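You operate a simulated robot arm through the tools that you are given. There is no shell and no other tool. Be economical: measure what you need, move in short steps, check, and stop when the job is done.

You are at the controls of a simulated two-armed robot. One attempt, no reset.

## Task
Set up by the tree job card: hot plate to its heat, the tree from the stand on its hook.
Fine: switch the plate on, wait for its green lamp and leave it on.

Only the result counts: the job must be done as asked and must still hold three seconds after the hand-in. Knocking over, shifting, dropping, spilling or breaking anything else fails it.

## Robot
Two 7-joint arms with three-finger grippers on one trunk, on a base that drives. Base frame: it is fixed to the floor where the robot stands at the start and does not move with it; the origin is under the middle of the robot, x ahead of it, y to its left, z up. Units: mm, degrees, N and s.
The left shoulder is at the start at [90, 126, 1086], the right one opposite. With the tool pointing down near the work surface each hand reaches from about 380 to 860 mm from the robot's upright axis, wherever it stands, measured 20 degrees to its own side. Places, roughly: brace rod (2x2x10 cm) [700, -500, 900]; dip tank switch [500, -1100, 900]; drip tray (13x20x3 cm) [800, -1400, 900]; hot plate [600, -100, 900]; hot plate dial [500, -100, 900]; hot plate switch [500, -200, 900]; iron heater dial [800, 200, 900]; iron heater switch [800, 300, 900]; sticky wax pot switch [600, -600, 900]; tree [750, -1750, 1000]; tree bench flow knob [400, -1000, 800]; tree job card [900, -300, 1000]; tree stand knob [400, -900, 800]; vise clamp lever [500, 100, 1000]; vise handwheel [600, 100, 1000]; vise lock knob [500, 100, 900]. Payload 2.94 kg a hand.
Tool frame (each hand has its own): the origin (TCP) lies between the finger pads and is the grasp point; the fingertips stand 30 mm ahead of it; z points along the fingers, y is the line along which they close. The gripper opens to 128 mm. The gripper's body begins 93 mm behind the TCP.
Orientation is told as [roll, pitch, yaw] about the base's x, y, z axes, in that order, counted from this pose: with the fingers straight down and closing along the base's y, the tool's x points along the base's -x, its y along +y and its z along -z.

## Interface
- The arms move only by the tool jog_arm. It takes "left_commands", "right_commands" or both (then of equal length, played together; a hand with none holds still); each is text: rows parted by semicolons, each of 7 numbers parted by spaces: the shift along the tool's x, y, z in units of 25 mm (1.0 is 25 mm), then the turn, a rotation vector about the tool's x, y, z in units of 8 degrees (1.0 is 8 degrees), then the finger opening in mm, from 0 to 128. In form: dx dy dz ax ay az fingers; .... A call has 1 to 20 rows; each row shifts and turns the commanded pose from where the row before left it, along the tool's axes as they then stand. A call with a number of a shift or a turn outside -1 to 1 is refused whole. A row lasts 0.2 s, in which the tool goes at most 50 mm and 8.6 degrees; a call with a longer step from one row to the next is refused whole, and so is a gripper value outside its range. A pose out of reach is approached as far as the arm can. The call stops where the force on the tool passes 90 N (or 10 N more than at its start, if that is more) or the arm is blocked; 0.2 s more then pass. Each finger halts on what it meets, pressing with about 43 N; the grip force reading is that of the motor and also rises with nothing between the fingers. The clock runs only during rows and for 0.2 s after the last one: add rows that do not move to give the fingers time. It gives the time, the measured TCP pose, the force on the tool (base axes), the opening and the grip force at its end, in the units of the frame above (readings bear some noise), with the torque about the TCP (base axes, N m) and any sound that the robot's microphone picked up.
- Cameras (640 x 400 px; columns grow to the right, rows downward): "scene" is now at [216.8, -39.2, 1255.1]; the picture's right is [-0.43, -0.90, 0.00], its down [-0.48, 0.23, -0.85] and it looks along [0.76, -0.37, -0.53] (base axes); focal length 214 px, centre (320, 200). "left" rides on the left gripper at [69, 15, -120] in its tool frame; the picture's right is [-0.22, 0.98, 0.00], its down [-0.82, -0.18, -0.54] and it looks along [-0.53, -0.12, 0.84] (tool axes); focal length 251 px, centre (320, 200). "right" rides on the right gripper at [69, -15, -120] in its tool frame; the picture's right is [0.21, 0.98, 0.00], its down [-0.82, 0.18, -0.54] and it looks along [-0.53, 0.12, 0.84] (tool axes); focal length 251 px, centre (320, 200). There is no depth. A picture from a camera that has moved, and an enlarged one, comes with that camera's place and axes in the base frame and with its lens.
- camera(camera): a new picture of that camera. It takes no simulated time.
- raise_lower(by): slides the trunk up (or, below 0, down) by that many mm; the arms and the scene camera ride with it, the base frame stays. It gives what a move gives, with no picture.
- base_move(legs): drives the robot by 1 to 6 legs, each [ahead, left, turn to the left] in mm, mm and degrees, along the robot's own axes; the way and the turn of a leg run together, so that a leg with both is an arc; at most 1500 mm and 180 degrees a leg. The arms and the cameras ride along, it lands a little off, and it stops where it bumps. It gives what a move gives.
- head_to(pan, tilt): turns the head with the scene camera to pan (to the left, within 80 degrees either way) and tilt (down, from -29 to 69), counted from straight ahead of the robot. It gives what a move gives.
- enlarge(camera, box): a new picture of the part [left, top, right, bottom] of that camera's present view, enlarged. It takes no simulated time.
- sign_off(): hands the job in; it is judged then, once.

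Work in short steps. Places have to be worked out from the pictures, the camera data and where the tool is seen: move nearer, look again, correct. Check each grasp and each placing, and mend what went wrong. You have 120 turns and 92 pictures in all, those below and enlarged ones among them. Open the grippers and draw the arms clear of the work before you hand the job in, unless the task says otherwise; then end with one line.

The tools are called after "Emit:" as name(argument=value, ...) on one line, values as JSON. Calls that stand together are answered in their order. jog_arm: Moves the arms, as the interface text tells. Its arguments: {"type":"object","properties":{"left_commands":{"type":"string"},"right_commands":{"type":"string"}},"required":[]} The other tools are called the same way: raise_lower (by) slides the trunk up or down; base_move (legs) drives the base; head_to (pan, tilt) turns the head that bears the scene camera; camera (camera) takes a picture; enlarge (camera, box) takes an enlarged picture of a part of a camera's view; sign_off () hands the job in.

At the start:

```text
t: 0.0
left_ee_pos: [486.0, -56.3, 1158.0]
left_orientation: [-0.1, 0.0, 0.1]
left_contact_force: [-0.3, 0.1, -1.3]
left_ft_torque: [0.02, 0.03, 0.02]
left_opening: 127.8
left_grasp_force: 0.1
right_ee_pos: [265.6, -409.9, 1154.1]
right_orientation: [0.0, 0.0, 0.1]
right_contact_force: [-0.2, -0.2, 1.0]
right_ft_torque: [0.03, -0.03, 0.0]
right_opening: 127.9
right_grasp_force: 0.0
trunk travel left (down, up): [-300.0, 247.0]
robot x, y, heading: [0.6, -1.4, 0.2]
head pan, tilt: [-25.6, 32.1]
```

scene: 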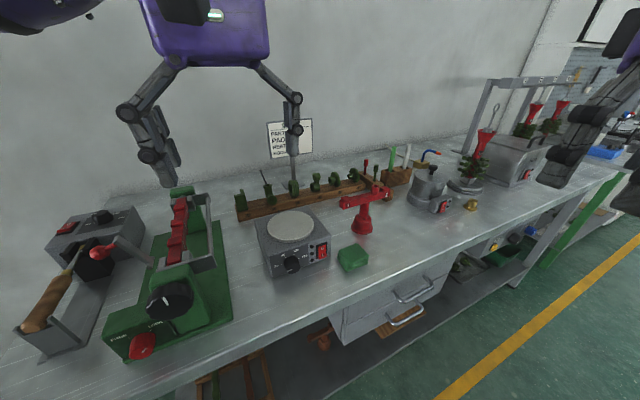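
right: 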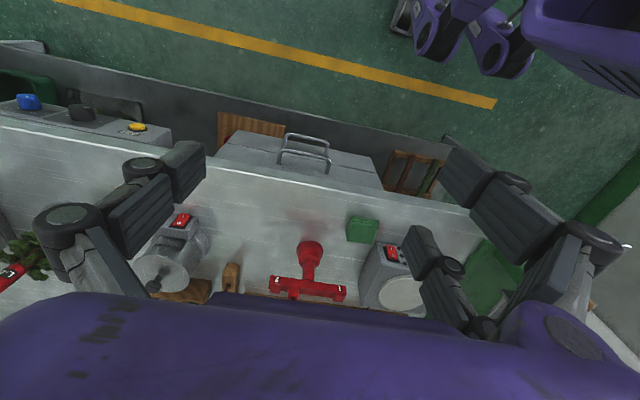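
left: 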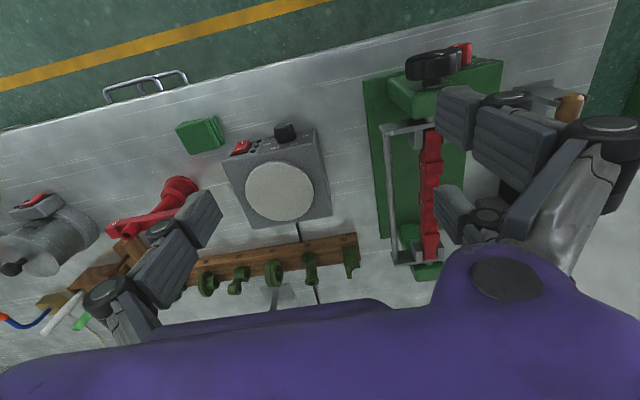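

Start by reading the job card and looking at the plate's dial.

Emit:
enlarge(camera="scene", box=[260, 110, 320, 165])

Emit:
enlarge(camera="scene", box=[240, 190, 380, 290])

Emit:
enlarge(camera="scene", box=[440, 60, 640, 220])

```text
7.27 times, centred on (290, 138) of scene
camera zoom: at [216.8, -39.2, 1255.1], right [-0.43, -0.9, 0.0], down [-0.48, 0.23, -0.85], along [0.76, -0.37, -0.53], focal length 1560 px, centre (538, 654)
```

zoom: 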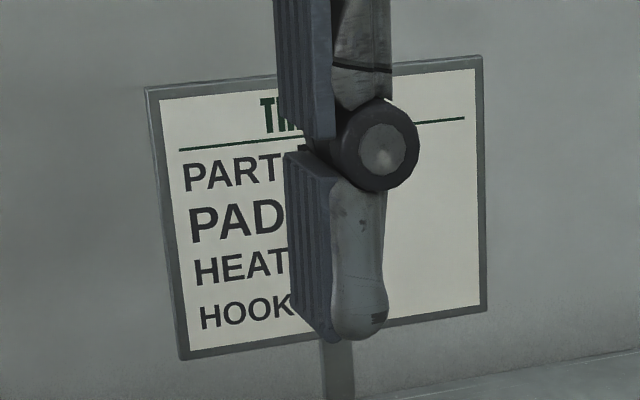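

```text
4.00 times, centred on (310, 240) of scene
camera zoom: at [216.8, -39.2, 1255.1], right [-0.43, -0.9, 0.0], down [-0.48, 0.23, -0.85], along [0.76, -0.37, -0.53], focal length 858 px, centre (360, 40)
```

zoom: 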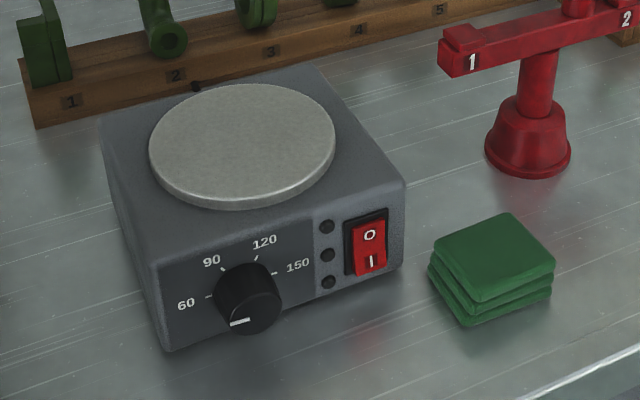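

```text
2.50 times, centred on (540, 140) of scene
camera zoom: at [216.8, -39.2, 1255.1], right [-0.43, -0.9, 0.0], down [-0.48, 0.23, -0.85], along [0.76, -0.37, -0.53], focal length 536 px, centre (-230, 350)
```

zoom: 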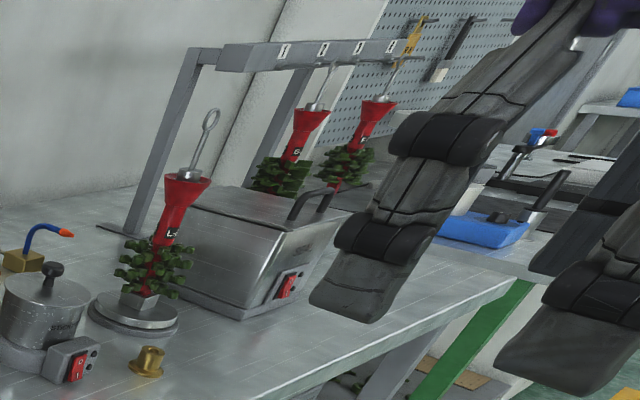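

The left finger hides the card; I move the left hand 100 mm to the left.

Emit:
jog_arm(left_commands="0 1 0 0 0 0 127;0 1 0 0 0 0 127;0 1 0 0 0 0 127;0 1 0 0 0 0 127")

Emit:
enlarge(camera="scene", box=[260, 110, 320, 165])

```text
t: 1.0
left_ee_pos: [484.3, 45.3, 1158.6]
left_orientation: [-0.1, 0.0, 0.0]
left_contact_force: [0.0, -0.2, 0.0]
left_ft_torque: [-0.03, -0.01, 0.0]
left_opening: 127.1
left_grasp_force: 0.1
right_ee_pos: [265.1, -408.8, 1153.6]
right_orientation: [0.0, 0.0, 0.1]
right_contact_force: [0.2, 1.1, -0.6]
right_ft_torque: [0.01, -0.01, 0.0]
right_opening: 127.7
right_grasp_force: 0.0
trunk travel left (down, up): [-300.0, 247.0]
robot x, y, heading: [0.7, -0.7, -0.1]
head pan, tilt: [-25.6, 32.1]
```

```text
7.27 times, centred on (290, 138) of scene
camera zoom: at [216.6, -38.3, 1255.1], right [-0.43, -0.9, 0.0], down [-0.48, 0.23, -0.85], along [0.76, -0.37, -0.53], focal length 1560 px, centre (538, 654)
```

zoom: 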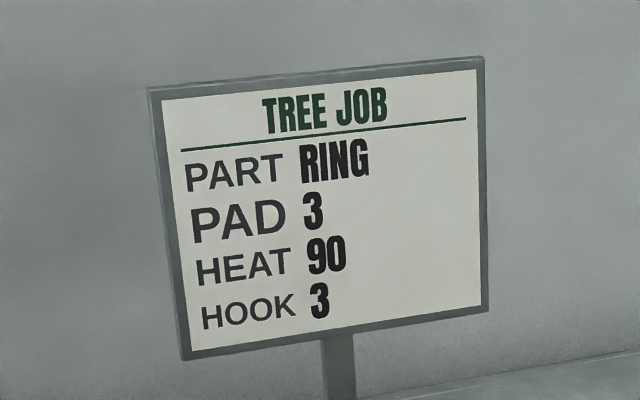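

The card says heat 90 and hook 3. The dial is at about (520, -123, 893) on the plate's vertical front face. I back off to make room for a horizontal approach with the right hand.

Emit:
base_move(legs=[[-280, 0, 0]])

Emit:
jog_arm(right_commands="-1 0 0 0 0 0 80;-1 0 0 0 0 0 80;-1 0 0 0 0 0 80;-1 0 0 0 0 0 80;-1 0 0 0 0 0 80;-1 0 0 0 0 0 80;0 0 0 0 -1 0 80;0 0 0 0 -1 0 80;0 0 0 0 -1 0 80;0 0 0 0 -1 0 80;0 0 0 0 -1 0 80;0 0 0 0 -1 0 80;0 0 0 0 -1 0 80;0 0 0 0 -1 0 80;0 0 0 0 -1 0 80;0 0 0 0 -1 0 80;0 0 0 0 -1 0 80;0 0 0 0 -0.25 0 80")

Emit:
camera(camera="scene")

```text
t: 3.0
left_ee_pos: [196.7, 44.5, 1158.5]
left_orientation: [0.0, 0.0, 0.0]
left_contact_force: [-0.4, 0.0, 0.6]
left_ft_torque: [0.0, -0.02, 0.01]
left_opening: 126.9
left_grasp_force: 0.1
right_ee_pos: [-23.2, -408.6, 1154.7]
right_orientation: [0.0, 0.0, 0.1]
right_contact_force: [-0.3, 0.7, -0.2]
right_ft_torque: [0.04, -0.01, 0.02]
right_opening: 127.9
right_grasp_force: 0.1
trunk travel left (down, up): [-300.0, 247.0]
robot x, y, heading: [-289.0, -0.1, 0.1]
head pan, tilt: [-25.6, 32.1]
```

```text
t: 6.8
left_ee_pos: [197.0, 44.2, 1157.7]
left_orientation: [0.1, 0.0, 0.1]
left_contact_force: [0.0, -0.1, 0.1]
left_ft_torque: [0.02, -0.02, 0.02]
left_opening: 127.0
left_grasp_force: 0.1
right_ee_pos: [151.6, -430.8, 1184.8]
right_orientation: [-23.9, -90.0, 24.0]
right_contact_force: [0.2, 1.0, 0.5]
right_ft_torque: [0.03, 0.01, 0.02]
right_opening: 80.0
right_grasp_force: 0.1
right hand out of reach, approached as far as the arm can: row 4, 5, 6, 15, 16, 17, 18
trunk travel left (down, up): [-300.0, 247.0]
robot x, y, heading: [-288.3, 1.8, -0.0]
head pan, tilt: [-25.6, 32.1]
```

```text
84 pictures are left
camera scene: at [-71.4, -38.9, 1255.0], right [-0.43, -0.9, 0.0], down [-0.48, 0.23, -0.85], along [0.76, -0.37, -0.53], focal length 214 px, centre (320, 200)
```

scene: 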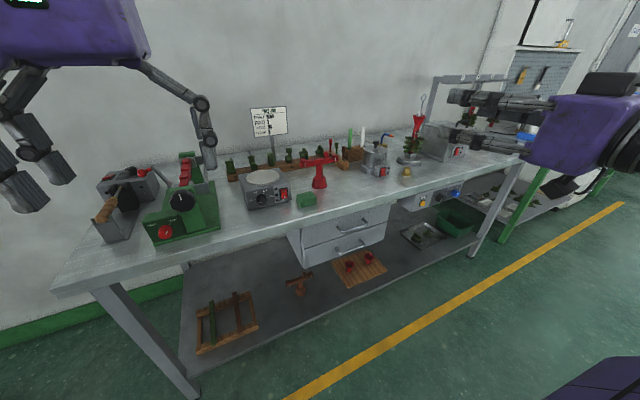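

Hand is horizontal. I bring it in front of the dial (x≈390), at dial height.

Emit:
jog_arm(right_commands="0.9 0.95 0.8 0 0 0 80;0.9 0.95 0.8 0 0 0 80;0.9 0.95 0.8 0 0 0 80;0.9 0.95 0.8 0 0 0 80;0.9 0.95 0.8 0 0 0 80;0.9 0.95 0.8 0 0 0 80;0.9 0.95 0.8 0 0 0 80;0.9 0.95 0.8 0 0 0 80;0.9 0.95 0.8 0 0 0 80;0.9 0.95 0.8 0 0 0 80;0.9 0.95 0.8 0 0 0 80;0.9 0.95 0.8 0 0 0 80")

Emit:
head_to(pan=-10, tilt=32)

Emit:
camera(camera="scene")

```text
t: 9.4
left_ee_pos: [197.9, 44.5, 1157.6]
left_orientation: [0.1, 0.0, 0.1]
left_contact_force: [0.2, 0.1, -1.2]
left_ft_torque: [0.02, 0.03, 0.03]
left_opening: 127.1
left_grasp_force: 0.0
right_ee_pos: [408.5, -170.9, 920.1]
right_orientation: [69.4, -89.9, -69.3]
right_contact_force: [0.0, -0.2, 0.1]
right_ft_torque: [-0.03, 0.06, -0.02]
right_opening: 80.0
right_grasp_force: 0.1
right hand out of reach, approached as far as the arm can: row 1, 2, 3
trunk travel left (down, up): [-300.0, 247.0]
robot x, y, heading: [-288.0, 0.4, 0.0]
head pan, tilt: [-25.6, 32.1]
```

```text
t: 10.2
left_ee_pos: [196.6, 44.7, 1158.5]
left_orientation: [0.0, 0.0, 0.1]
left_contact_force: [0.0, 0.4, -0.4]
left_ft_torque: [-0.01, 0.03, 0.0]
left_opening: 126.9
left_grasp_force: 0.1
right_ee_pos: [407.0, -170.4, 919.4]
right_orientation: [42.6, -90.0, -42.6]
right_contact_force: [0.1, -0.5, -0.4]
right_ft_torque: [-0.02, 0.01, 0.0]
right_opening: 80.1
right_grasp_force: 0.1
trunk travel left (down, up): [-300.0, 247.0]
robot x, y, heading: [-291.0, -4.0, 0.0]
head pan, tilt: [-10.0, 32.0]
```

```text
83 pictures are left
camera scene: at [-64.3, -16.0, 1255.3], right [-0.17, -0.98, 0.0], down [-0.52, 0.09, -0.85], along [0.84, -0.15, -0.53], focal length 214 px, centre (320, 200)
```

scene: 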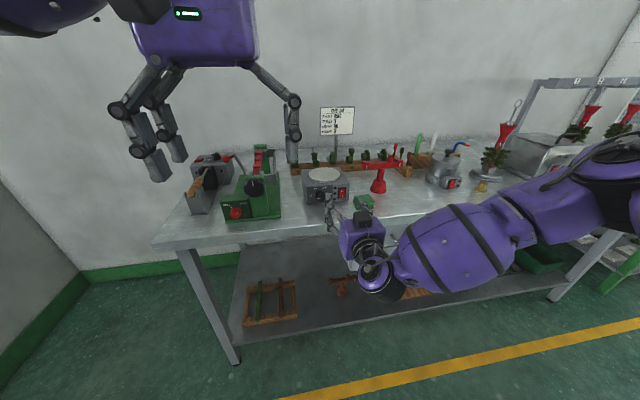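

I enlarge the plate view to place the dial and the fingers.

Emit:
enlarge(camera="scene", box=[290, 160, 370, 210])

Emit:
camera(camera="right")

```text
8.00 times, centred on (330, 185) of scene
camera zoom: at [-64.3, -16.0, 1255.3], right [-0.17, -0.98, 0.0], down [-0.52, 0.09, -0.85], along [0.84, -0.15, -0.53], focal length 1716 px, centre (240, 320)
```

zoom: 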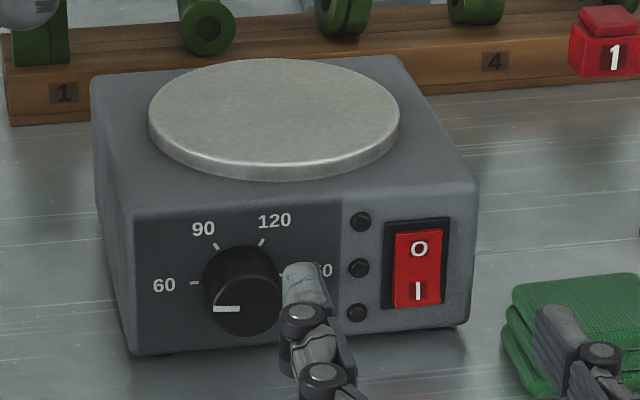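

```text
81 pictures are left
camera right: at [288.4, -186.0, 851.2], right [0.0, 0.98, -0.21], down [-0.54, 0.18, 0.82], along [0.84, 0.12, 0.53], focal length 251 px, centre (320, 200)
```

right: 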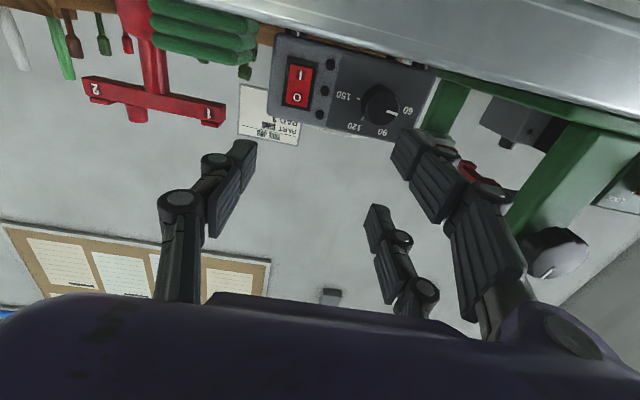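

Triangulated: dial front about (528, -121, 890), rocker (540, -198, 892). I align the hand with the dial axis.

Emit:
jog_arm(right_commands="0.6 1 0.4 0 0 0 80;0.57 0.98 0.4 0 0 0 80;0 0 0 0 0 0 80")

Emit:
enlarge(camera="right", box=[220, 40, 420, 165])

```text
t: 11.0
left_ee_pos: [197.0, 45.2, 1157.7]
left_orientation: [0.0, 0.0, 0.0]
left_contact_force: [0.3, 0.5, -0.1]
left_ft_torque: [0.03, 0.01, 0.0]
left_opening: 127.5
left_grasp_force: 0.1
right_ee_pos: [415.1, -158.9, 916.5]
right_orientation: [18.3, -89.9, -18.1]
right_contact_force: [0.9, 0.4, 0.4]
right_ft_torque: [0.01, -0.02, 0.01]
right_opening: 79.9
right_grasp_force: 0.0
right hand out of reach, approached as far as the arm can: row 1, 2
trunk travel left (down, up): [-300.0, 247.0]
robot x, y, heading: [-287.6, -0.3, 0.1]
head pan, tilt: [-10.0, 32.0]
```

```text
3.20 times, centred on (320, 102) of right
camera zoom: at [296.4, -173.2, 847.6], right [0.0, 0.98, -0.21], down [-0.54, 0.18, 0.82], along [0.84, 0.12, 0.53], focal length 805 px, centre (320, 512)
```

zoom: 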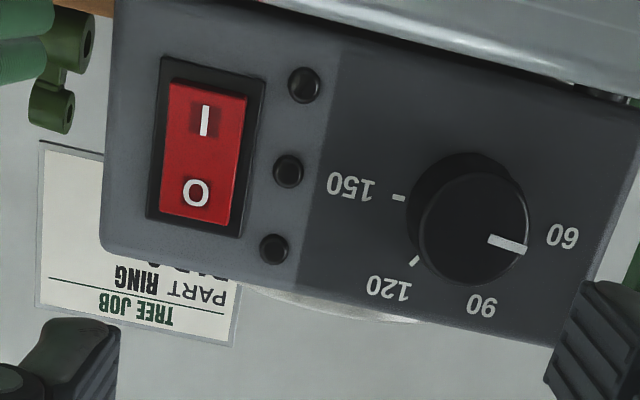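

The arm is folded at a limit, so I back off another 120 mm and re-extend.

Emit:
base_move(legs=[[-120, 0, 0]])

Emit:
jog_arm(right_commands="0 0 0.9 0 0 0 80;0 0 0.9 0 0 0 80;0 0 0.9 0 0 0 80;0 0 0.9 0 0 0 80;0.4 0.5 0.5 0 0 0 80;0.3 0.5 0 0 0 0 80;0 0.5 0 0 0 0 80;0 0 0 0 0 0 80")

```text
t: 12.2
left_ee_pos: [80.8, 45.1, 1159.0]
left_orientation: [0.1, -0.1, 0.0]
left_contact_force: [-1.0, 0.3, -0.4]
left_ft_torque: [0.0, -0.02, 0.02]
left_opening: 126.9
left_grasp_force: 0.0
right_ee_pos: [299.6, -158.6, 915.9]
right_orientation: [21.6, -90.0, -21.5]
right_contact_force: [-0.1, 0.4, 0.2]
right_ft_torque: [-0.02, -0.04, -0.01]
right_opening: 79.9
right_grasp_force: 0.1
trunk travel left (down, up): [-300.0, 247.0]
robot x, y, heading: [-404.4, 4.3, 0.1]
head pan, tilt: [-10.0, 32.0]
```

```text
t: 14.0
left_ee_pos: [82.4, 43.0, 1157.9]
left_orientation: [0.1, 0.0, 0.1]
left_contact_force: [0.1, 0.2, -0.6]
left_ft_torque: [-0.01, -0.02, -0.03]
left_opening: 127.0
left_grasp_force: 0.0
right_ee_pos: [363.1, -175.4, 938.9]
right_orientation: [8.7, -89.9, -8.6]
right_contact_force: [0.8, 0.2, 0.2]
right_ft_torque: [0.0, 0.01, -0.03]
right_opening: 80.1
right_grasp_force: 0.0
right hand out of reach, approached as far as the arm can: row 1, 2, 3, 4, 5, 6, 7
trunk travel left (down, up): [-300.0, 247.0]
robot x, y, heading: [-408.0, 5.0, -0.1]
head pan, tilt: [-10.0, 32.0]
```

The limit looks like wrist pitch with the shoulder high, so I lower the trunk 150 mm and lift the hand back up.

Emit:
raise_lower(by=-150)

Emit:
jog_arm(right_commands="-1 0 0 0 0 0 80;-1 0 0 0 0 0 80;-1 0 0 0 0 0 80;-1 0 0 0 0 0 80;0 0 0 0 0 0 80")

```text
t: 15.8
left_ee_pos: [81.6, 42.0, 1007.6]
left_orientation: [0.1, -0.1, 0.0]
left_contact_force: [-0.4, -0.4, 0.8]
left_ft_torque: [-0.02, 0.01, -0.04]
left_opening: 127.0
left_grasp_force: 0.1
right_ee_pos: [362.8, -175.1, 789.9]
right_orientation: [102.6, -89.9, -102.7]
right_contact_force: [0.8, 0.3, 0.1]
right_ft_torque: [0.02, -0.01, -0.03]
right_opening: 80.1
right_grasp_force: 0.1
trunk travel left (down, up): [-150.0, 397.0]
robot x, y, heading: [-405.0, -3.6, -0.2]
head pan, tilt: [-10.0, 32.0]
```

```text
t: 16.9
left_ee_pos: [82.4, 43.5, 1008.3]
left_orientation: [-0.1, 0.0, 0.0]
left_contact_force: [0.4, 1.0, 0.6]
left_ft_torque: [0.0, 0.01, 0.0]
left_opening: 127.0
left_grasp_force: 0.1
right_ee_pos: [363.4, -173.4, 888.2]
right_orientation: [7.0, -89.9, -7.1]
right_contact_force: [-0.6, 0.3, 0.1]
right_ft_torque: [0.01, -0.02, 0.0]
right_opening: 80.2
right_grasp_force: 0.0
trunk travel left (down, up): [-150.0, 397.0]
robot x, y, heading: [-403.6, -2.6, -0.2]
head pan, tilt: [-10.0, 32.0]
```

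Now within reach. Advance to (440, -121, 891) and look.

Emit:
jog_arm(right_commands="0 0.7 1 0 0 0 80;0 0.7 1 0 0 0 80;-0.1 0.7 1 0 0 0 80;0 0 0 0 0 0 80")

Emit:
camera(camera="right")

```text
t: 17.9
left_ee_pos: [81.5, 43.7, 1007.4]
left_orientation: [-0.1, 0.0, 0.1]
left_contact_force: [0.5, 0.3, 0.0]
left_ft_torque: [-0.02, 0.02, -0.05]
left_opening: 127.0
left_grasp_force: 0.1
right_ee_pos: [426.2, -127.7, 892.0]
right_orientation: [18.7, -90.0, -18.6]
right_contact_force: [0.2, 0.4, 0.3]
right_ft_torque: [0.02, -0.04, 0.0]
right_opening: 79.9
right_grasp_force: 0.0
right hand out of reach, approached as far as the arm can: row 3
trunk travel left (down, up): [-150.0, 397.0]
robot x, y, heading: [-405.9, 1.3, -0.1]
head pan, tilt: [-10.0, 32.0]
```

```text
79 pictures are left
camera right: at [307.4, -143.1, 823.5], right [0.0, 0.98, -0.21], down [-0.54, 0.18, 0.82], along [0.84, 0.12, 0.53], focal length 251 px, centre (320, 200)
```

right: 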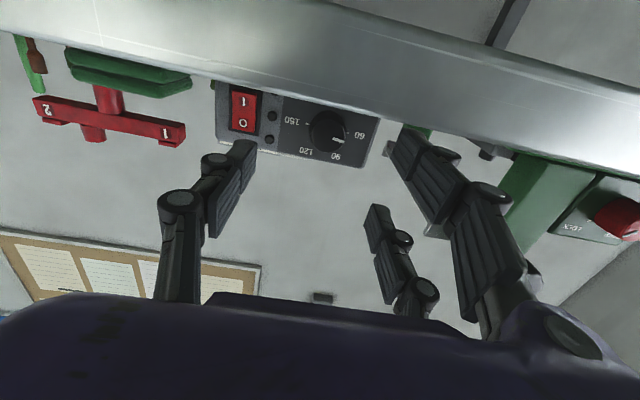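

Dial axis confirmed at (y -121, z 890); pointer is at 60, with 90 about 57° clockwise. I retract, bring the base nearer by 150 mm, then pre-turn the hand -28°.

Emit:
jog_arm(right_commands="0 0 -1 0 0 0 60;0 0 -1 0 0 0 60;0 0 -1 0 0 0 60;0 0 -1 0 0 0 60;0 0 -1 0 0 0 60;0 0 -1 0 0 0 60")

Emit:
base_move(legs=[[140, 0, 0]])

Emit:
jog_arm(right_commands="0 0 0 0 0 -0.9 60;0 0 0 0 0 -0.9 60;0 0 0 0 0 -0.9 60;0 0 0 0 0 -0.8 60;0 0 0 0 0 0 60")

```text
t: 19.4
left_ee_pos: [82.0, 43.7, 1008.0]
left_orientation: [0.0, 0.1, 0.0]
left_contact_force: [0.7, -0.3, 0.3]
left_ft_torque: [0.02, 0.0, -0.02]
left_opening: 126.9
left_grasp_force: 0.1
right_ee_pos: [281.2, -128.1, 891.2]
right_orientation: [39.0, -89.9, -38.9]
right_contact_force: [0.2, -0.5, -0.6]
right_ft_torque: [-0.01, 0.02, 0.03]
right_opening: 60.0
right_grasp_force: 0.0
trunk travel left (down, up): [-150.0, 397.0]
robot x, y, heading: [-401.2, -1.4, 0.3]
head pan, tilt: [-10.0, 32.0]
```

```text
t: 20.7
left_ee_pos: [222.6, 44.5, 1008.5]
left_orientation: [0.0, 0.0, 0.1]
left_contact_force: [0.1, 0.0, -0.6]
left_ft_torque: [0.01, 0.03, -0.01]
left_opening: 127.1
left_grasp_force: 0.0
right_ee_pos: [421.5, -127.9, 888.8]
right_orientation: [10.9, -89.9, -10.8]
right_contact_force: [1.0, 0.7, -0.2]
right_ft_torque: [0.01, -0.01, 0.03]
right_opening: 60.1
right_grasp_force: 0.2
trunk travel left (down, up): [-150.0, 397.0]
robot x, y, heading: [-262.2, -4.4, -0.3]
head pan, tilt: [-10.0, 32.0]
```

```text
t: 21.9
left_ee_pos: [219.8, 47.0, 1009.7]
left_orientation: [-0.2, -0.2, 0.2]
left_contact_force: [-0.9, 0.3, -0.7]
left_ft_torque: [-0.02, -0.03, 0.01]
left_opening: 127.2
left_grasp_force: 0.1
right_ee_pos: [419.2, -120.6, 902.3]
right_orientation: [-92.8, -62.2, 93.3]
right_contact_force: [3.1, 22.9, 39.0]
right_ft_torque: [2.03, -0.81, 0.3]
right_opening: 61.2
right_grasp_force: 0.3
trunk travel left (down, up): [-150.0, 397.0]
robot x, y, heading: [-265.8, -3.6, 0.1]
head pan, tilt: [-10.0, 32.0]
```

Unexpected contact force; I look at what touches.

Emit:
camera(camera="scene")

Emit:
camera(camera="left")

```text
78 pictures are left
camera scene: at [7.8, -13.5, 1093.7], right [-0.17, -0.98, 0.0], down [-0.52, 0.09, -0.85], along [0.84, -0.15, -0.53], focal length 214 px, centre (320, 200)
```

scene: 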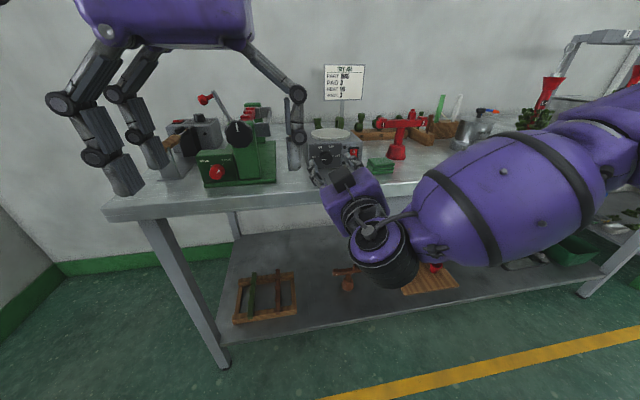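

```text
77 pictures are left
camera left: at [149.9, 61.4, 1129.4], right [0.21, 0.98, 0.0], down [0.82, -0.18, 0.54], along [0.53, -0.12, -0.84], focal length 251 px, centre (320, 200)
```

left: 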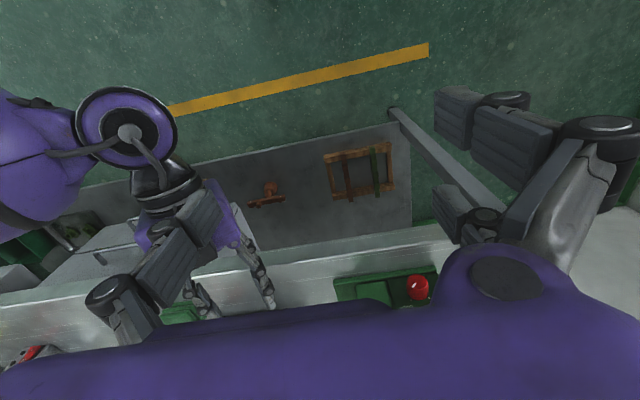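

The lower finger, spread and tilted 28°, has touched the bench. I halve the tilt to -14°, narrow the opening and will turn in two smaller grips.

Emit:
jog_arm(right_commands="0 0 0 0 0 0.9 46;0 0 0 0 0 0.85 46;0 0 0 0 0 0 46")

Emit:
camera(camera="right")

```text
t: 22.7
left_ee_pos: [219.6, 44.6, 1009.1]
left_orientation: [0.0, -0.1, 0.0]
left_contact_force: [0.3, -0.1, 0.5]
left_ft_torque: [0.01, -0.03, -0.02]
left_opening: 126.9
left_grasp_force: 0.1
right_ee_pos: [419.2, -128.3, 894.0]
right_orientation: [-91.2, -76.1, 91.2]
right_contact_force: [-6.0, 4.2, 23.3]
right_ft_torque: [0.76, -0.23, 0.29]
right_opening: 44.6
right_grasp_force: 0.1
trunk travel left (down, up): [-150.0, 397.0]
robot x, y, heading: [-263.5, 2.4, -0.0]
head pan, tilt: [-10.0, 32.0]
```

```text
76 pictures are left
camera right: at [300.9, -159.1, 829.8], right [0.0, 0.9, -0.44], down [-0.55, 0.37, 0.75], along [0.84, 0.24, 0.49], focal length 251 px, centre (320, 200)
```

right: 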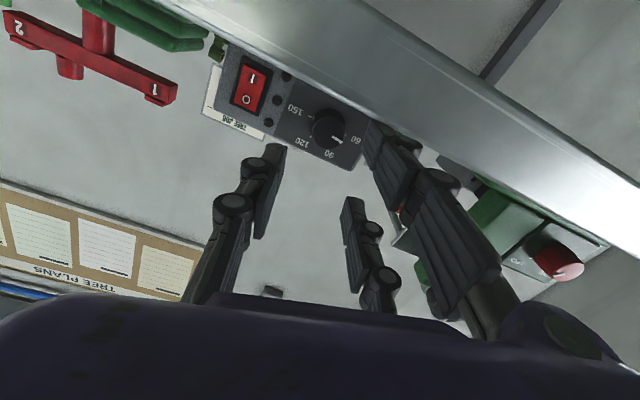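

The contact is at a lip near the bench edge (about z 875). I lift the hand, then pitch it 25° down so the knuckles stay well clear.

Emit:
jog_arm(right_commands="-0.8 0 0 0 0 0 46;-0.8 0 0 0 0 0 46;0 0 0 0 1 0 46;0 0 0 0 1 0 46;0 0 0 0 1 0 46;0 0 0 0 0.125 0 46;0 0 0 0 0 0 46")

Emit:
camera(camera="right")

```text
t: 24.3
left_ee_pos: [221.6, 44.4, 1007.8]
left_orientation: [0.0, 0.1, 0.1]
left_contact_force: [-0.9, 0.8, 0.3]
left_ft_torque: [-0.02, -0.03, -0.01]
left_opening: 126.7
left_grasp_force: 0.0
right_ee_pos: [422.7, -118.0, 928.2]
right_orientation: [-30.5, -61.5, 27.5]
right_contact_force: [0.6, -0.2, 0.3]
right_ft_torque: [0.01, 0.01, 0.0]
right_opening: 45.7
right_grasp_force: 0.1
trunk travel left (down, up): [-150.0, 397.0]
robot x, y, heading: [-264.0, 1.9, -0.1]
head pan, tilt: [-10.0, 32.0]
```

```text
75 pictures are left
camera right: at [285.4, -135.1, 921.4], right [-0.09, 0.9, -0.42], down [-0.14, 0.41, 0.9], along [0.99, 0.14, 0.09], focal length 251 px, centre (320, 200)
```

right: 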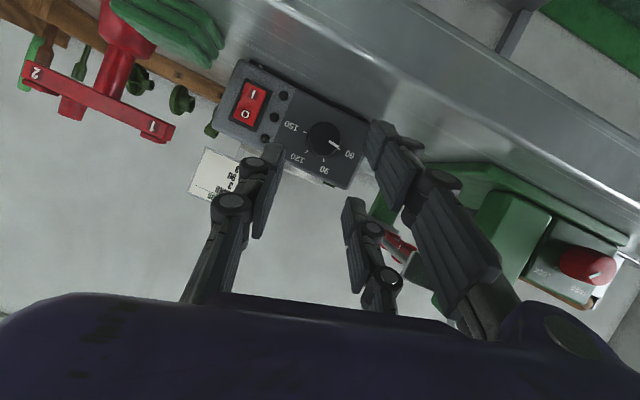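

Dial position confirmed again (y -122, z 889). Move to the pre-grasp 43 mm out.

Emit:
jog_arm(right_commands="-0.24 0.1 0.92 0 0 0 46;-0.24 0.1 0.92 0 0 0 46;0 0 0 0 0 0 46")

Emit:
camera(camera="right")

Emit:
enlarge(camera="scene", box=[290, 120, 390, 190])

```text
t: 25.1
left_ee_pos: [222.1, 44.7, 1008.5]
left_orientation: [0.0, 0.1, 0.1]
left_contact_force: [0.0, -0.4, 0.4]
left_ft_torque: [0.0, 0.03, 0.03]
left_opening: 126.8
left_grasp_force: 0.2
right_ee_pos: [468.4, -116.1, 919.9]
right_orientation: [-30.5, -61.5, 27.6]
right_contact_force: [-0.2, -0.1, 0.1]
right_ft_torque: [-0.02, -0.01, 0.02]
right_opening: 45.9
right_grasp_force: 0.0
trunk travel left (down, up): [-150.0, 397.0]
robot x, y, heading: [-265.3, -0.3, 0.1]
head pan, tilt: [-10.0, 32.0]
```

```text
74 pictures are left
camera right: at [332.0, -133.8, 912.4], right [-0.09, 0.9, -0.42], down [-0.14, 0.41, 0.9], along [0.99, 0.14, 0.09], focal length 251 px, centre (320, 200)
```

right: 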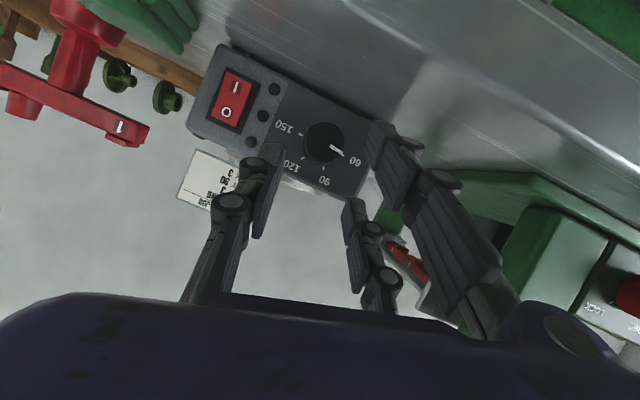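

```text
5.71 times, centred on (340, 155) of scene
camera zoom: at [10.4, -16.2, 1092.9], right [-0.17, -0.98, 0.0], down [-0.52, 0.09, -0.85], along [0.84, -0.15, -0.53], focal length 1226 px, centre (206, 457)
```

zoom: 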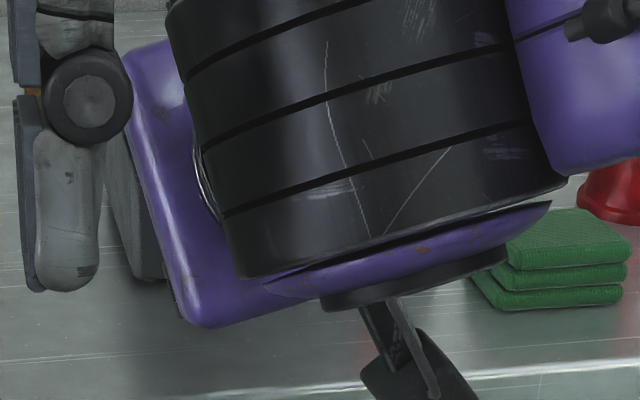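

Knob sits centred between the tips. Advance 40 mm along the fingers.

Emit:
jog_arm(right_commands="0 0 0.8 0 0 0 46;0 0 0.75 0 0 0 46;0 0 0 0 0 0 46")

Emit:
camera(camera="right")

```text
t: 25.9
left_ee_pos: [220.5, 44.9, 1009.0]
left_orientation: [-0.2, -0.1, 0.1]
left_contact_force: [0.2, -0.1, 1.0]
left_ft_torque: [-0.02, 0.0, -0.02]
left_opening: 127.1
left_grasp_force: 0.1
right_ee_pos: [499.9, -115.8, 903.8]
right_orientation: [-30.5, -61.4, 27.9]
right_contact_force: [-26.1, 7.6, -3.7]
right_ft_torque: [-0.12, -0.25, 1.21]
right_opening: 56.4
right_grasp_force: 6.5
trunk travel left (down, up): [-150.0, 397.0]
robot x, y, heading: [-264.1, 1.2, -0.0]
head pan, tilt: [-10.0, 32.0]
```

```text
72 pictures are left
camera right: at [363.0, -134.3, 897.2], right [-0.1, 0.9, -0.43], down [-0.14, 0.41, 0.9], along [0.98, 0.15, 0.09], focal length 251 px, centre (320, 200)
```

right: 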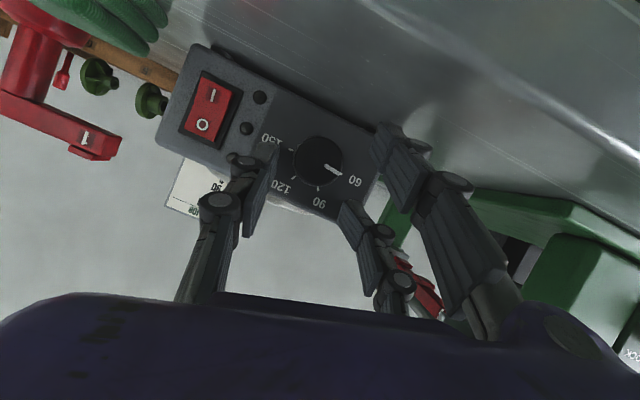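

The tips touch the plate face (x≈530), so they already enclose the knob. I back off 4 mm and close on it.

Emit:
jog_arm(right_commands="0 0 -0.35 0 0 0 46;0 0 0 0 0 0 46;0 0 0 0 0 0 20;0 0 0 0 0 0 20;0 0 0 0 0 0 20")

Emit:
camera(camera="right")

```text
t: 27.1
left_ee_pos: [220.7, 43.0, 1007.0]
left_orientation: [-0.1, 0.0, 0.0]
left_contact_force: [-0.6, 0.2, 0.2]
left_ft_torque: [-0.07, -0.02, -0.01]
left_opening: 126.7
left_grasp_force: 0.0
right_ee_pos: [496.1, -121.6, 909.2]
right_orientation: [-30.6, -61.8, 27.2]
right_contact_force: [-11.0, -9.9, 5.1]
right_ft_torque: [-0.12, 0.29, -0.18]
right_opening: 21.3
right_grasp_force: 11.0
trunk travel left (down, up): [-150.0, 397.0]
robot x, y, heading: [-264.2, -1.8, -0.2]
head pan, tilt: [-10.0, 32.0]
```

```text
71 pictures are left
camera right: at [358.9, -138.4, 902.1], right [-0.09, 0.9, -0.43], down [-0.14, 0.41, 0.9], along [0.99, 0.14, 0.09], focal length 251 px, centre (320, 200)
```

right: 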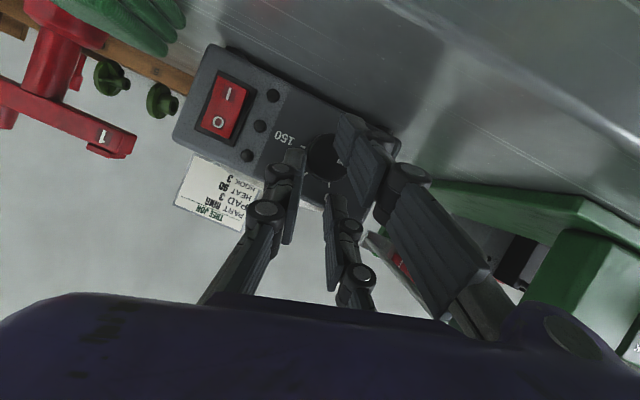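

Opening went to 21 mm, less than the knob — fingers may have slipped in front. I look closer.

Emit:
enlarge(camera="right", box=[240, 80, 440, 205])

```text
3.20 times, centred on (340, 142) of right
camera zoom: at [358.9, -138.4, 902.1], right [-0.09, 0.9, -0.43], down [-0.14, 0.41, 0.9], along [0.99, 0.14, 0.09], focal length 805 px, centre (256, 384)
```

zoom: 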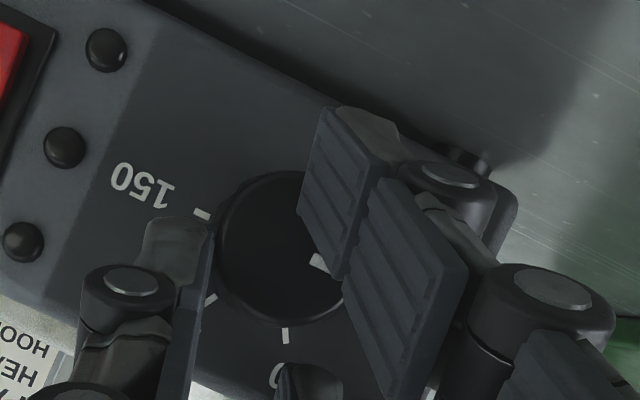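

The fingers closed partly in front of the knob. I open to 40, back off a bit and re-measure.

Emit:
jog_arm(right_commands="0 0 -0.5 0 0 0 40;0 0 0 0 0 0 40;0 0 0 0 0 0 40")

Emit:
enlarge(camera="right", box=[220, 70, 460, 220])

```text
t: 27.9
left_ee_pos: [222.5, 45.2, 1008.3]
left_orientation: [0.0, 0.0, 0.2]
left_contact_force: [-0.7, -1.3, -0.3]
left_ft_torque: [-0.02, -0.01, 0.0]
left_opening: 127.1
left_grasp_force: 0.1
right_ee_pos: [482.5, -117.2, 913.0]
right_orientation: [-30.5, -61.4, 27.5]
right_contact_force: [0.0, 0.8, 0.9]
right_ft_torque: [0.02, -0.03, -0.03]
right_opening: 39.7
right_grasp_force: 0.0
trunk travel left (down, up): [-150.0, 397.0]
robot x, y, heading: [-262.1, -0.9, 0.1]
head pan, tilt: [-10.0, 32.0]
```

```text
2.67 times, centred on (340, 145) of right
camera zoom: at [346.2, -134.6, 905.1], right [-0.09, 0.9, -0.42], down [-0.14, 0.41, 0.9], along [0.99, 0.14, 0.09], focal length 670 px, centre (267, 347)
```

zoom: 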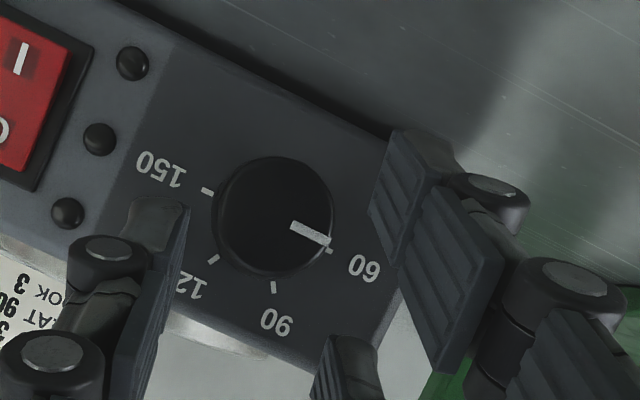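

Now clear: this hand really has a single thumb (-y) and a pair of fingers (+y) spaced ±26 mm along tool x, so the knob slid between the pair. Plan: pinch the knob between thumb and lower finger (knob at tool x≈+13), nearly horizontal. First back off, unroll, and level to 5° pitch.

Emit:
jog_arm(right_commands="0 0 -1 0 0 0 44;-0.4 0 -1 -0.37 0 0.79 44;0 0 0 -0.37 0 0.79 44;0 0 0 0 -0.85 0 44;0 0 0 0 -0.85 0 44;0 0 0 0 -0.8 0 44;0 0 0 0 0 0 44")

Emit:
camera(camera="right")

```text
t: 29.5
left_ee_pos: [222.4, 43.4, 1007.6]
left_orientation: [0.0, 0.0, 0.1]
left_contact_force: [0.4, -0.4, 0.1]
left_ft_torque: [0.0, 0.0, -0.03]
left_opening: 127.0
left_grasp_force: 0.1
right_ee_pos: [442.3, -108.3, 941.1]
right_orientation: [0.1, -85.0, 0.0]
right_contact_force: [0.1, 0.7, 0.4]
right_ft_torque: [0.0, -0.02, -0.03]
right_opening: 43.9
right_grasp_force: 0.1
trunk travel left (down, up): [-150.0, 397.0]
robot x, y, heading: [-264.8, -4.1, 0.2]
head pan, tilt: [-10.0, 32.0]
```

```text
68 pictures are left
camera right: at [317.4, -124.7, 883.9], right [-0.02, 0.98, -0.21], down [-0.47, 0.18, 0.87], along [0.88, 0.12, 0.45], focal length 251 px, centre (320, 200)
```

right: 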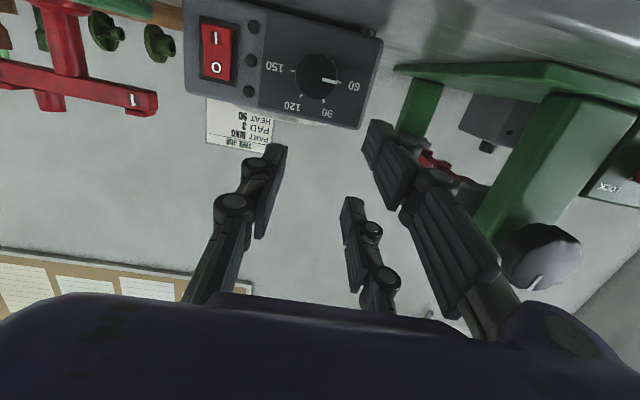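

Pose is clean. Move to pre-grasp (465, -121, 905).

Emit:
jog_arm(right_commands="0.7 -0.26 0.5 0 0 0 44;0.66 -0.25 0.5 0 0 0 44;0 0 0 0 0 0 44")

Emit:
camera(camera="right")

```text
t: 30.3
left_ee_pos: [222.2, 44.0, 1007.7]
left_orientation: [0.0, 0.0, 0.1]
left_contact_force: [-0.3, 0.3, 0.9]
left_ft_torque: [-0.03, -0.01, -0.01]
left_opening: 126.7
left_grasp_force: 0.0
right_ee_pos: [463.8, -121.6, 903.7]
right_orientation: [-0.1, -85.1, 0.1]
right_contact_force: [-0.1, -0.6, -0.7]
right_ft_torque: [-0.02, -0.02, 0.01]
right_opening: 44.0
right_grasp_force: 0.0
trunk travel left (down, up): [-150.0, 397.0]
robot x, y, heading: [-263.6, 1.1, -0.2]
head pan, tilt: [-10.0, 32.0]
```

```text
67 pictures are left
camera right: at [339.7, -138.0, 845.9], right [-0.02, 0.98, -0.21], down [-0.47, 0.18, 0.87], along [0.88, 0.12, 0.45], focal length 251 px, centre (320, 200)
```

right: 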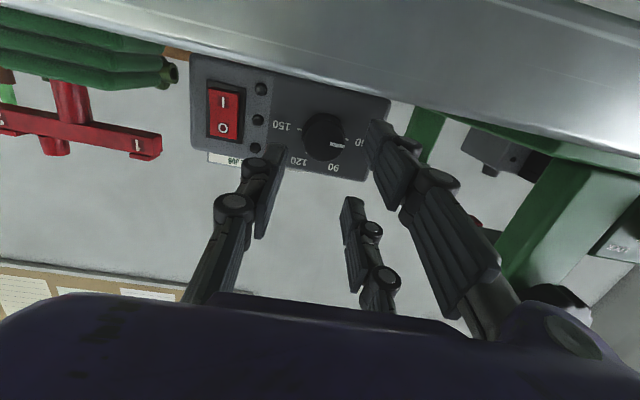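

Advance 43 mm with slight raise to reach (507, -121, 904).

Emit:
jog_arm(right_commands="-0.08 0 0.86 0 0 0 44;-0.08 0 0.82 0 0 0 44;0 0 0 0 0 0 44")

Emit:
enlarge(camera="right", box=[200, 60, 440, 210])

```text
t: 31.1
left_ee_pos: [221.9, 43.6, 1007.7]
left_orientation: [0.1, 0.0, 0.1]
left_contact_force: [0.5, 0.4, 0.4]
left_ft_torque: [0.01, -0.02, 0.01]
left_opening: 126.9
left_grasp_force: 0.0
right_ee_pos: [505.4, -122.2, 903.1]
right_orientation: [-0.5, -84.9, 0.6]
right_contact_force: [-7.8, -1.1, -2.0]
right_ft_torque: [-0.07, -0.13, 0.23]
right_opening: 44.1
right_grasp_force: 0.2
trunk travel left (down, up): [-150.0, 397.0]
robot x, y, heading: [-264.1, 0.3, -0.0]
head pan, tilt: [-10.0, 32.0]
```

```text
2.67 times, centred on (320, 135) of right
camera zoom: at [381.8, -137.2, 844.8], right [-0.02, 0.98, -0.21], down [-0.47, 0.18, 0.87], along [0.88, 0.12, 0.45], focal length 670 px, centre (320, 373)
```

zoom: 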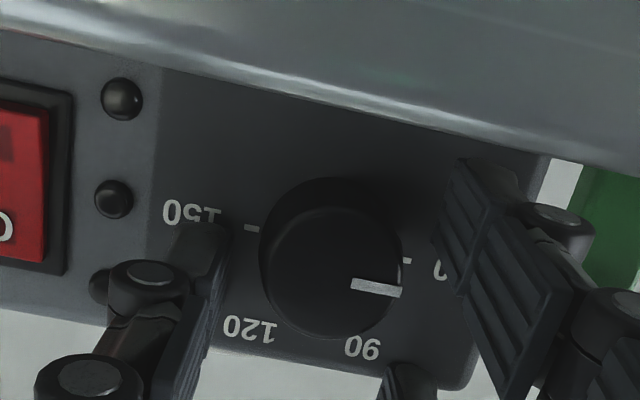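

Tips just touch the face and the knob lies between thumb and lower finger. Back 2 mm and close.

Emit:
jog_arm(right_commands="0 0 -0.06 0 0 0 30;0 0 0 0 0 0 22;0 0 0 0 0 0 22;0 0 0 0 0 0 22")

Emit:
enlarge(camera="right", box=[200, 60, 440, 210])

```text
t: 32.1
left_ee_pos: [223.1, 44.5, 1008.4]
left_orientation: [0.0, 0.0, 0.1]
left_contact_force: [-0.7, -0.1, -0.1]
left_ft_torque: [-0.01, 0.0, -0.03]
left_opening: 127.0
left_grasp_force: 0.1
right_ee_pos: [507.0, -120.5, 904.2]
right_orientation: [-0.1, -85.0, 0.2]
right_contact_force: [4.3, 2.7, 1.8]
right_ft_torque: [0.31, -0.02, 0.04]
right_opening: 29.5
right_grasp_force: 45.1
trunk travel left (down, up): [-150.0, 397.0]
robot x, y, heading: [-261.2, 1.0, -0.2]
head pan, tilt: [-10.0, 32.0]
```

```text
2.67 times, centred on (320, 135) of right
camera zoom: at [381.9, -137.3, 846.4], right [-0.02, 0.98, -0.21], down [-0.47, 0.18, 0.87], along [0.88, 0.12, 0.45], focal length 670 px, centre (320, 373)
```

zoom: 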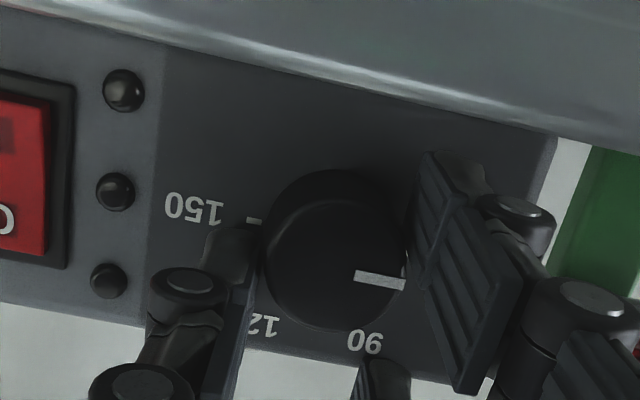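

Firm grip at 29.5 mm. Turn clockwise by 32° first and check.

Emit:
jog_arm(right_commands="0 -0.084 0 -0.087 0 0.996 22;0 -0.084 0 -0.087 0 0.996 22;0 -0.084 0 -0.087 0 0.996 22;0 -0.084 0 -0.087 0 0.996 22;0 0 0 0 0 0 22")

Emit:
enlarge(camera="right", box=[200, 60, 440, 210])

```text
t: 33.3
left_ee_pos: [222.8, 43.5, 1007.6]
left_orientation: [0.0, 0.0, 0.0]
left_contact_force: [-1.2, -0.2, 0.3]
left_ft_torque: [0.02, -0.01, -0.03]
left_opening: 127.2
left_grasp_force: 0.0
right_ee_pos: [505.4, -129.4, 902.8]
right_orientation: [81.5, -57.6, -79.9]
right_contact_force: [-0.8, 5.0, -8.3]
right_ft_torque: [-0.01, 0.25, 0.07]
right_opening: 29.3
right_grasp_force: 44.5
trunk travel left (down, up): [-150.0, 397.0]
robot x, y, heading: [-266.2, 2.5, 0.1]
head pan, tilt: [-10.0, 32.0]
```

```text
2.67 times, centred on (320, 135) of right
camera zoom: at [381.5, -111.9, 845.7], right [-0.02, 0.94, 0.34], down [-0.46, -0.31, 0.83], along [0.89, -0.14, 0.44], focal length 670 px, centre (320, 373)
```

zoom: 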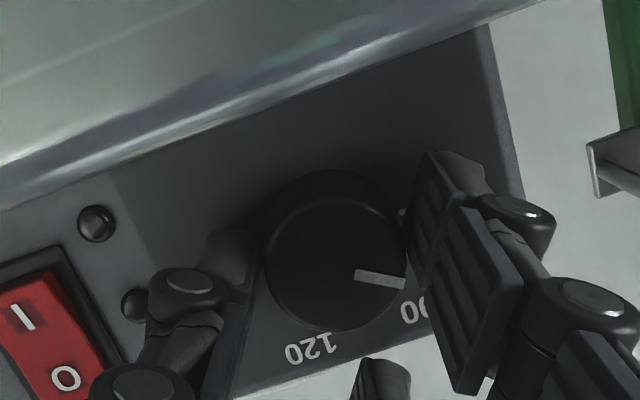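

The knob turns with the hand. Continue 25°.

Emit:
jog_arm(right_commands="0 -0.084 0 -0.087 0 0.996 22;0 -0.084 0 -0.087 0 0.996 22;0 -0.084 0 -0.087 0 0.996 22;0 0 0 0 0 0 22")

Emit:
enlarge(camera="right", box=[200, 60, 440, 210])

```text
t: 34.3
left_ee_pos: [222.8, 44.4, 1007.5]
left_orientation: [-0.1, 0.0, 0.0]
left_contact_force: [-0.5, -0.2, 0.3]
left_ft_torque: [-0.02, 0.0, -0.01]
left_opening: 126.8
left_grasp_force: 0.2
right_ee_pos: [506.7, -135.0, 898.3]
right_orientation: [86.3, -33.8, -83.6]
right_contact_force: [-12.1, 7.4, -14.8]
right_ft_torque: [-0.16, 0.1, 0.03]
right_opening: 29.8
right_grasp_force: 45.0
trunk travel left (down, up): [-150.0, 397.0]
robot x, y, heading: [-264.0, 0.4, -0.0]
head pan, tilt: [-10.0, 32.0]
```

```text
2.67 times, centred on (320, 135) of right
camera zoom: at [381.2, -94.5, 853.8], right [-0.02, 0.72, 0.69], down [-0.46, -0.62, 0.64], along [0.89, -0.31, 0.35], focal length 670 px, centre (320, 373)
```

zoom: 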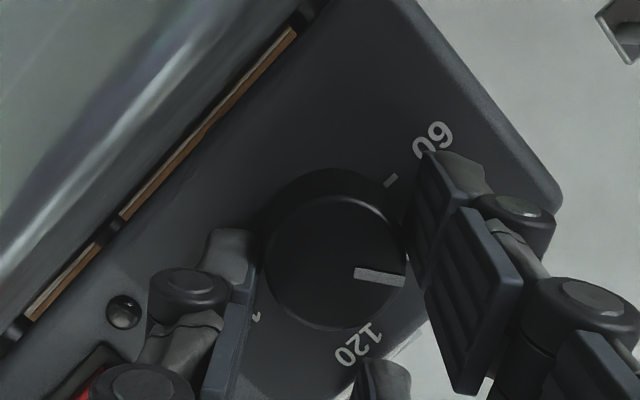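

Pointer should be near 90. Release, withdraw straight, and check.

Emit:
jog_arm(right_commands="0 0 0 0 0 0 44;0 0 0 0 0 0 44;0 0 -0.8 0 0 0 44;0 0 -1 0 0 0 44;0 0 -1 0 0 0 44;0 0 0 0 0 0 44")

Emit:
enlarge(camera="right", box=[200, 60, 440, 210])

```text
t: 35.7
left_ee_pos: [221.7, 43.2, 1008.2]
left_orientation: [0.0, -0.1, 0.0]
left_contact_force: [-0.8, 1.4, 0.1]
left_ft_torque: [0.0, 0.04, -0.02]
left_opening: 127.1
left_grasp_force: 0.1
right_ee_pos: [436.0, -140.5, 903.0]
right_orientation: [86.6, -33.9, -83.9]
right_contact_force: [0.4, 0.2, -0.1]
right_ft_torque: [0.02, 0.06, 0.03]
right_opening: 43.9
right_grasp_force: 0.1
trunk travel left (down, up): [-150.0, 397.0]
robot x, y, heading: [-264.8, -3.4, -0.2]
head pan, tilt: [-10.0, 32.0]
```

```text
2.67 times, centred on (320, 135) of right
camera zoom: at [310.7, -100.0, 858.9], right [-0.02, 0.72, 0.69], down [-0.47, -0.62, 0.63], along [0.89, -0.31, 0.35], focal length 670 px, centre (320, 373)
```

zoom: 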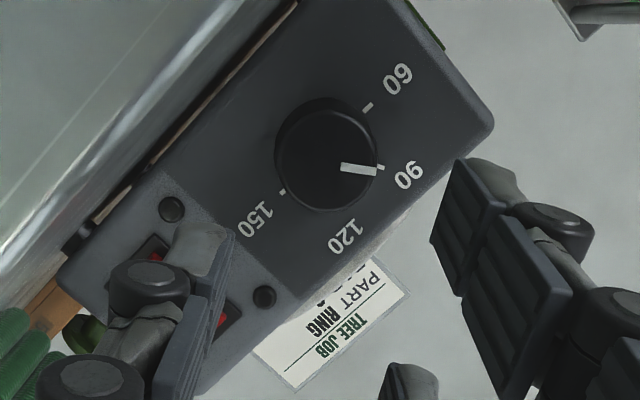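

The pointer sits right on the 90 tick. Next the switch: I'll press the lower "I" half with the thumb tip. Raise the hand, pitch 15° down, open wide so the finger pair stays above the plate.

Emit:
jog_arm(right_commands="-1 0.7 -0.1 0 0 0 44;-1 0.7 -0.1 0 0 0 44;0 0 0 0.78 0.52 0 80;0 0 0 0.78 0.52 0 120;0 0 0 0 0 0 120;0 0 0 0 0 0 120")

Emit:
camera(camera="right")

```text
t: 37.1
left_ee_pos: [222.4, 44.9, 1008.0]
left_orientation: [-0.1, -0.1, 0.1]
left_contact_force: [-0.4, 0.1, -0.7]
left_ft_torque: [-0.03, -0.03, 0.03]
left_opening: 127.0
left_grasp_force: 0.1
right_ee_pos: [435.6, -162.5, 961.4]
right_orientation: [68.9, -32.1, -74.1]
right_contact_force: [-0.7, 0.1, -0.3]
right_ft_torque: [0.01, -0.03, 0.02]
right_opening: 120.0
right_grasp_force: 0.0
trunk travel left (down, up): [-150.0, 397.0]
robot x, y, heading: [-267.0, -1.4, 0.0]
head pan, tilt: [-10.0, 32.0]
```

```text
61 pictures are left
camera right: at [303.9, -122.7, 949.8], right [0.16, 0.74, 0.66], down [-0.28, -0.6, 0.74], along [0.95, -0.3, 0.11], focal length 251 px, centre (320, 200)
```

right: 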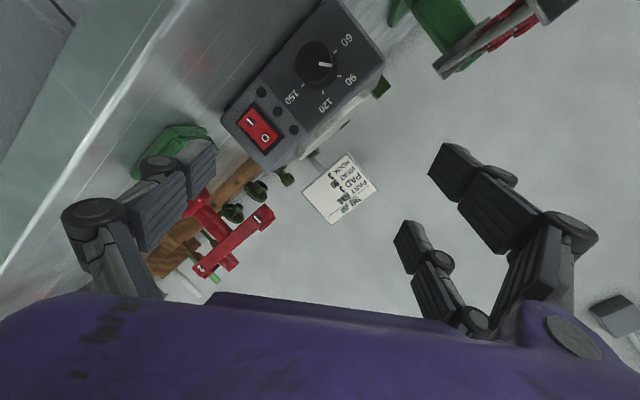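

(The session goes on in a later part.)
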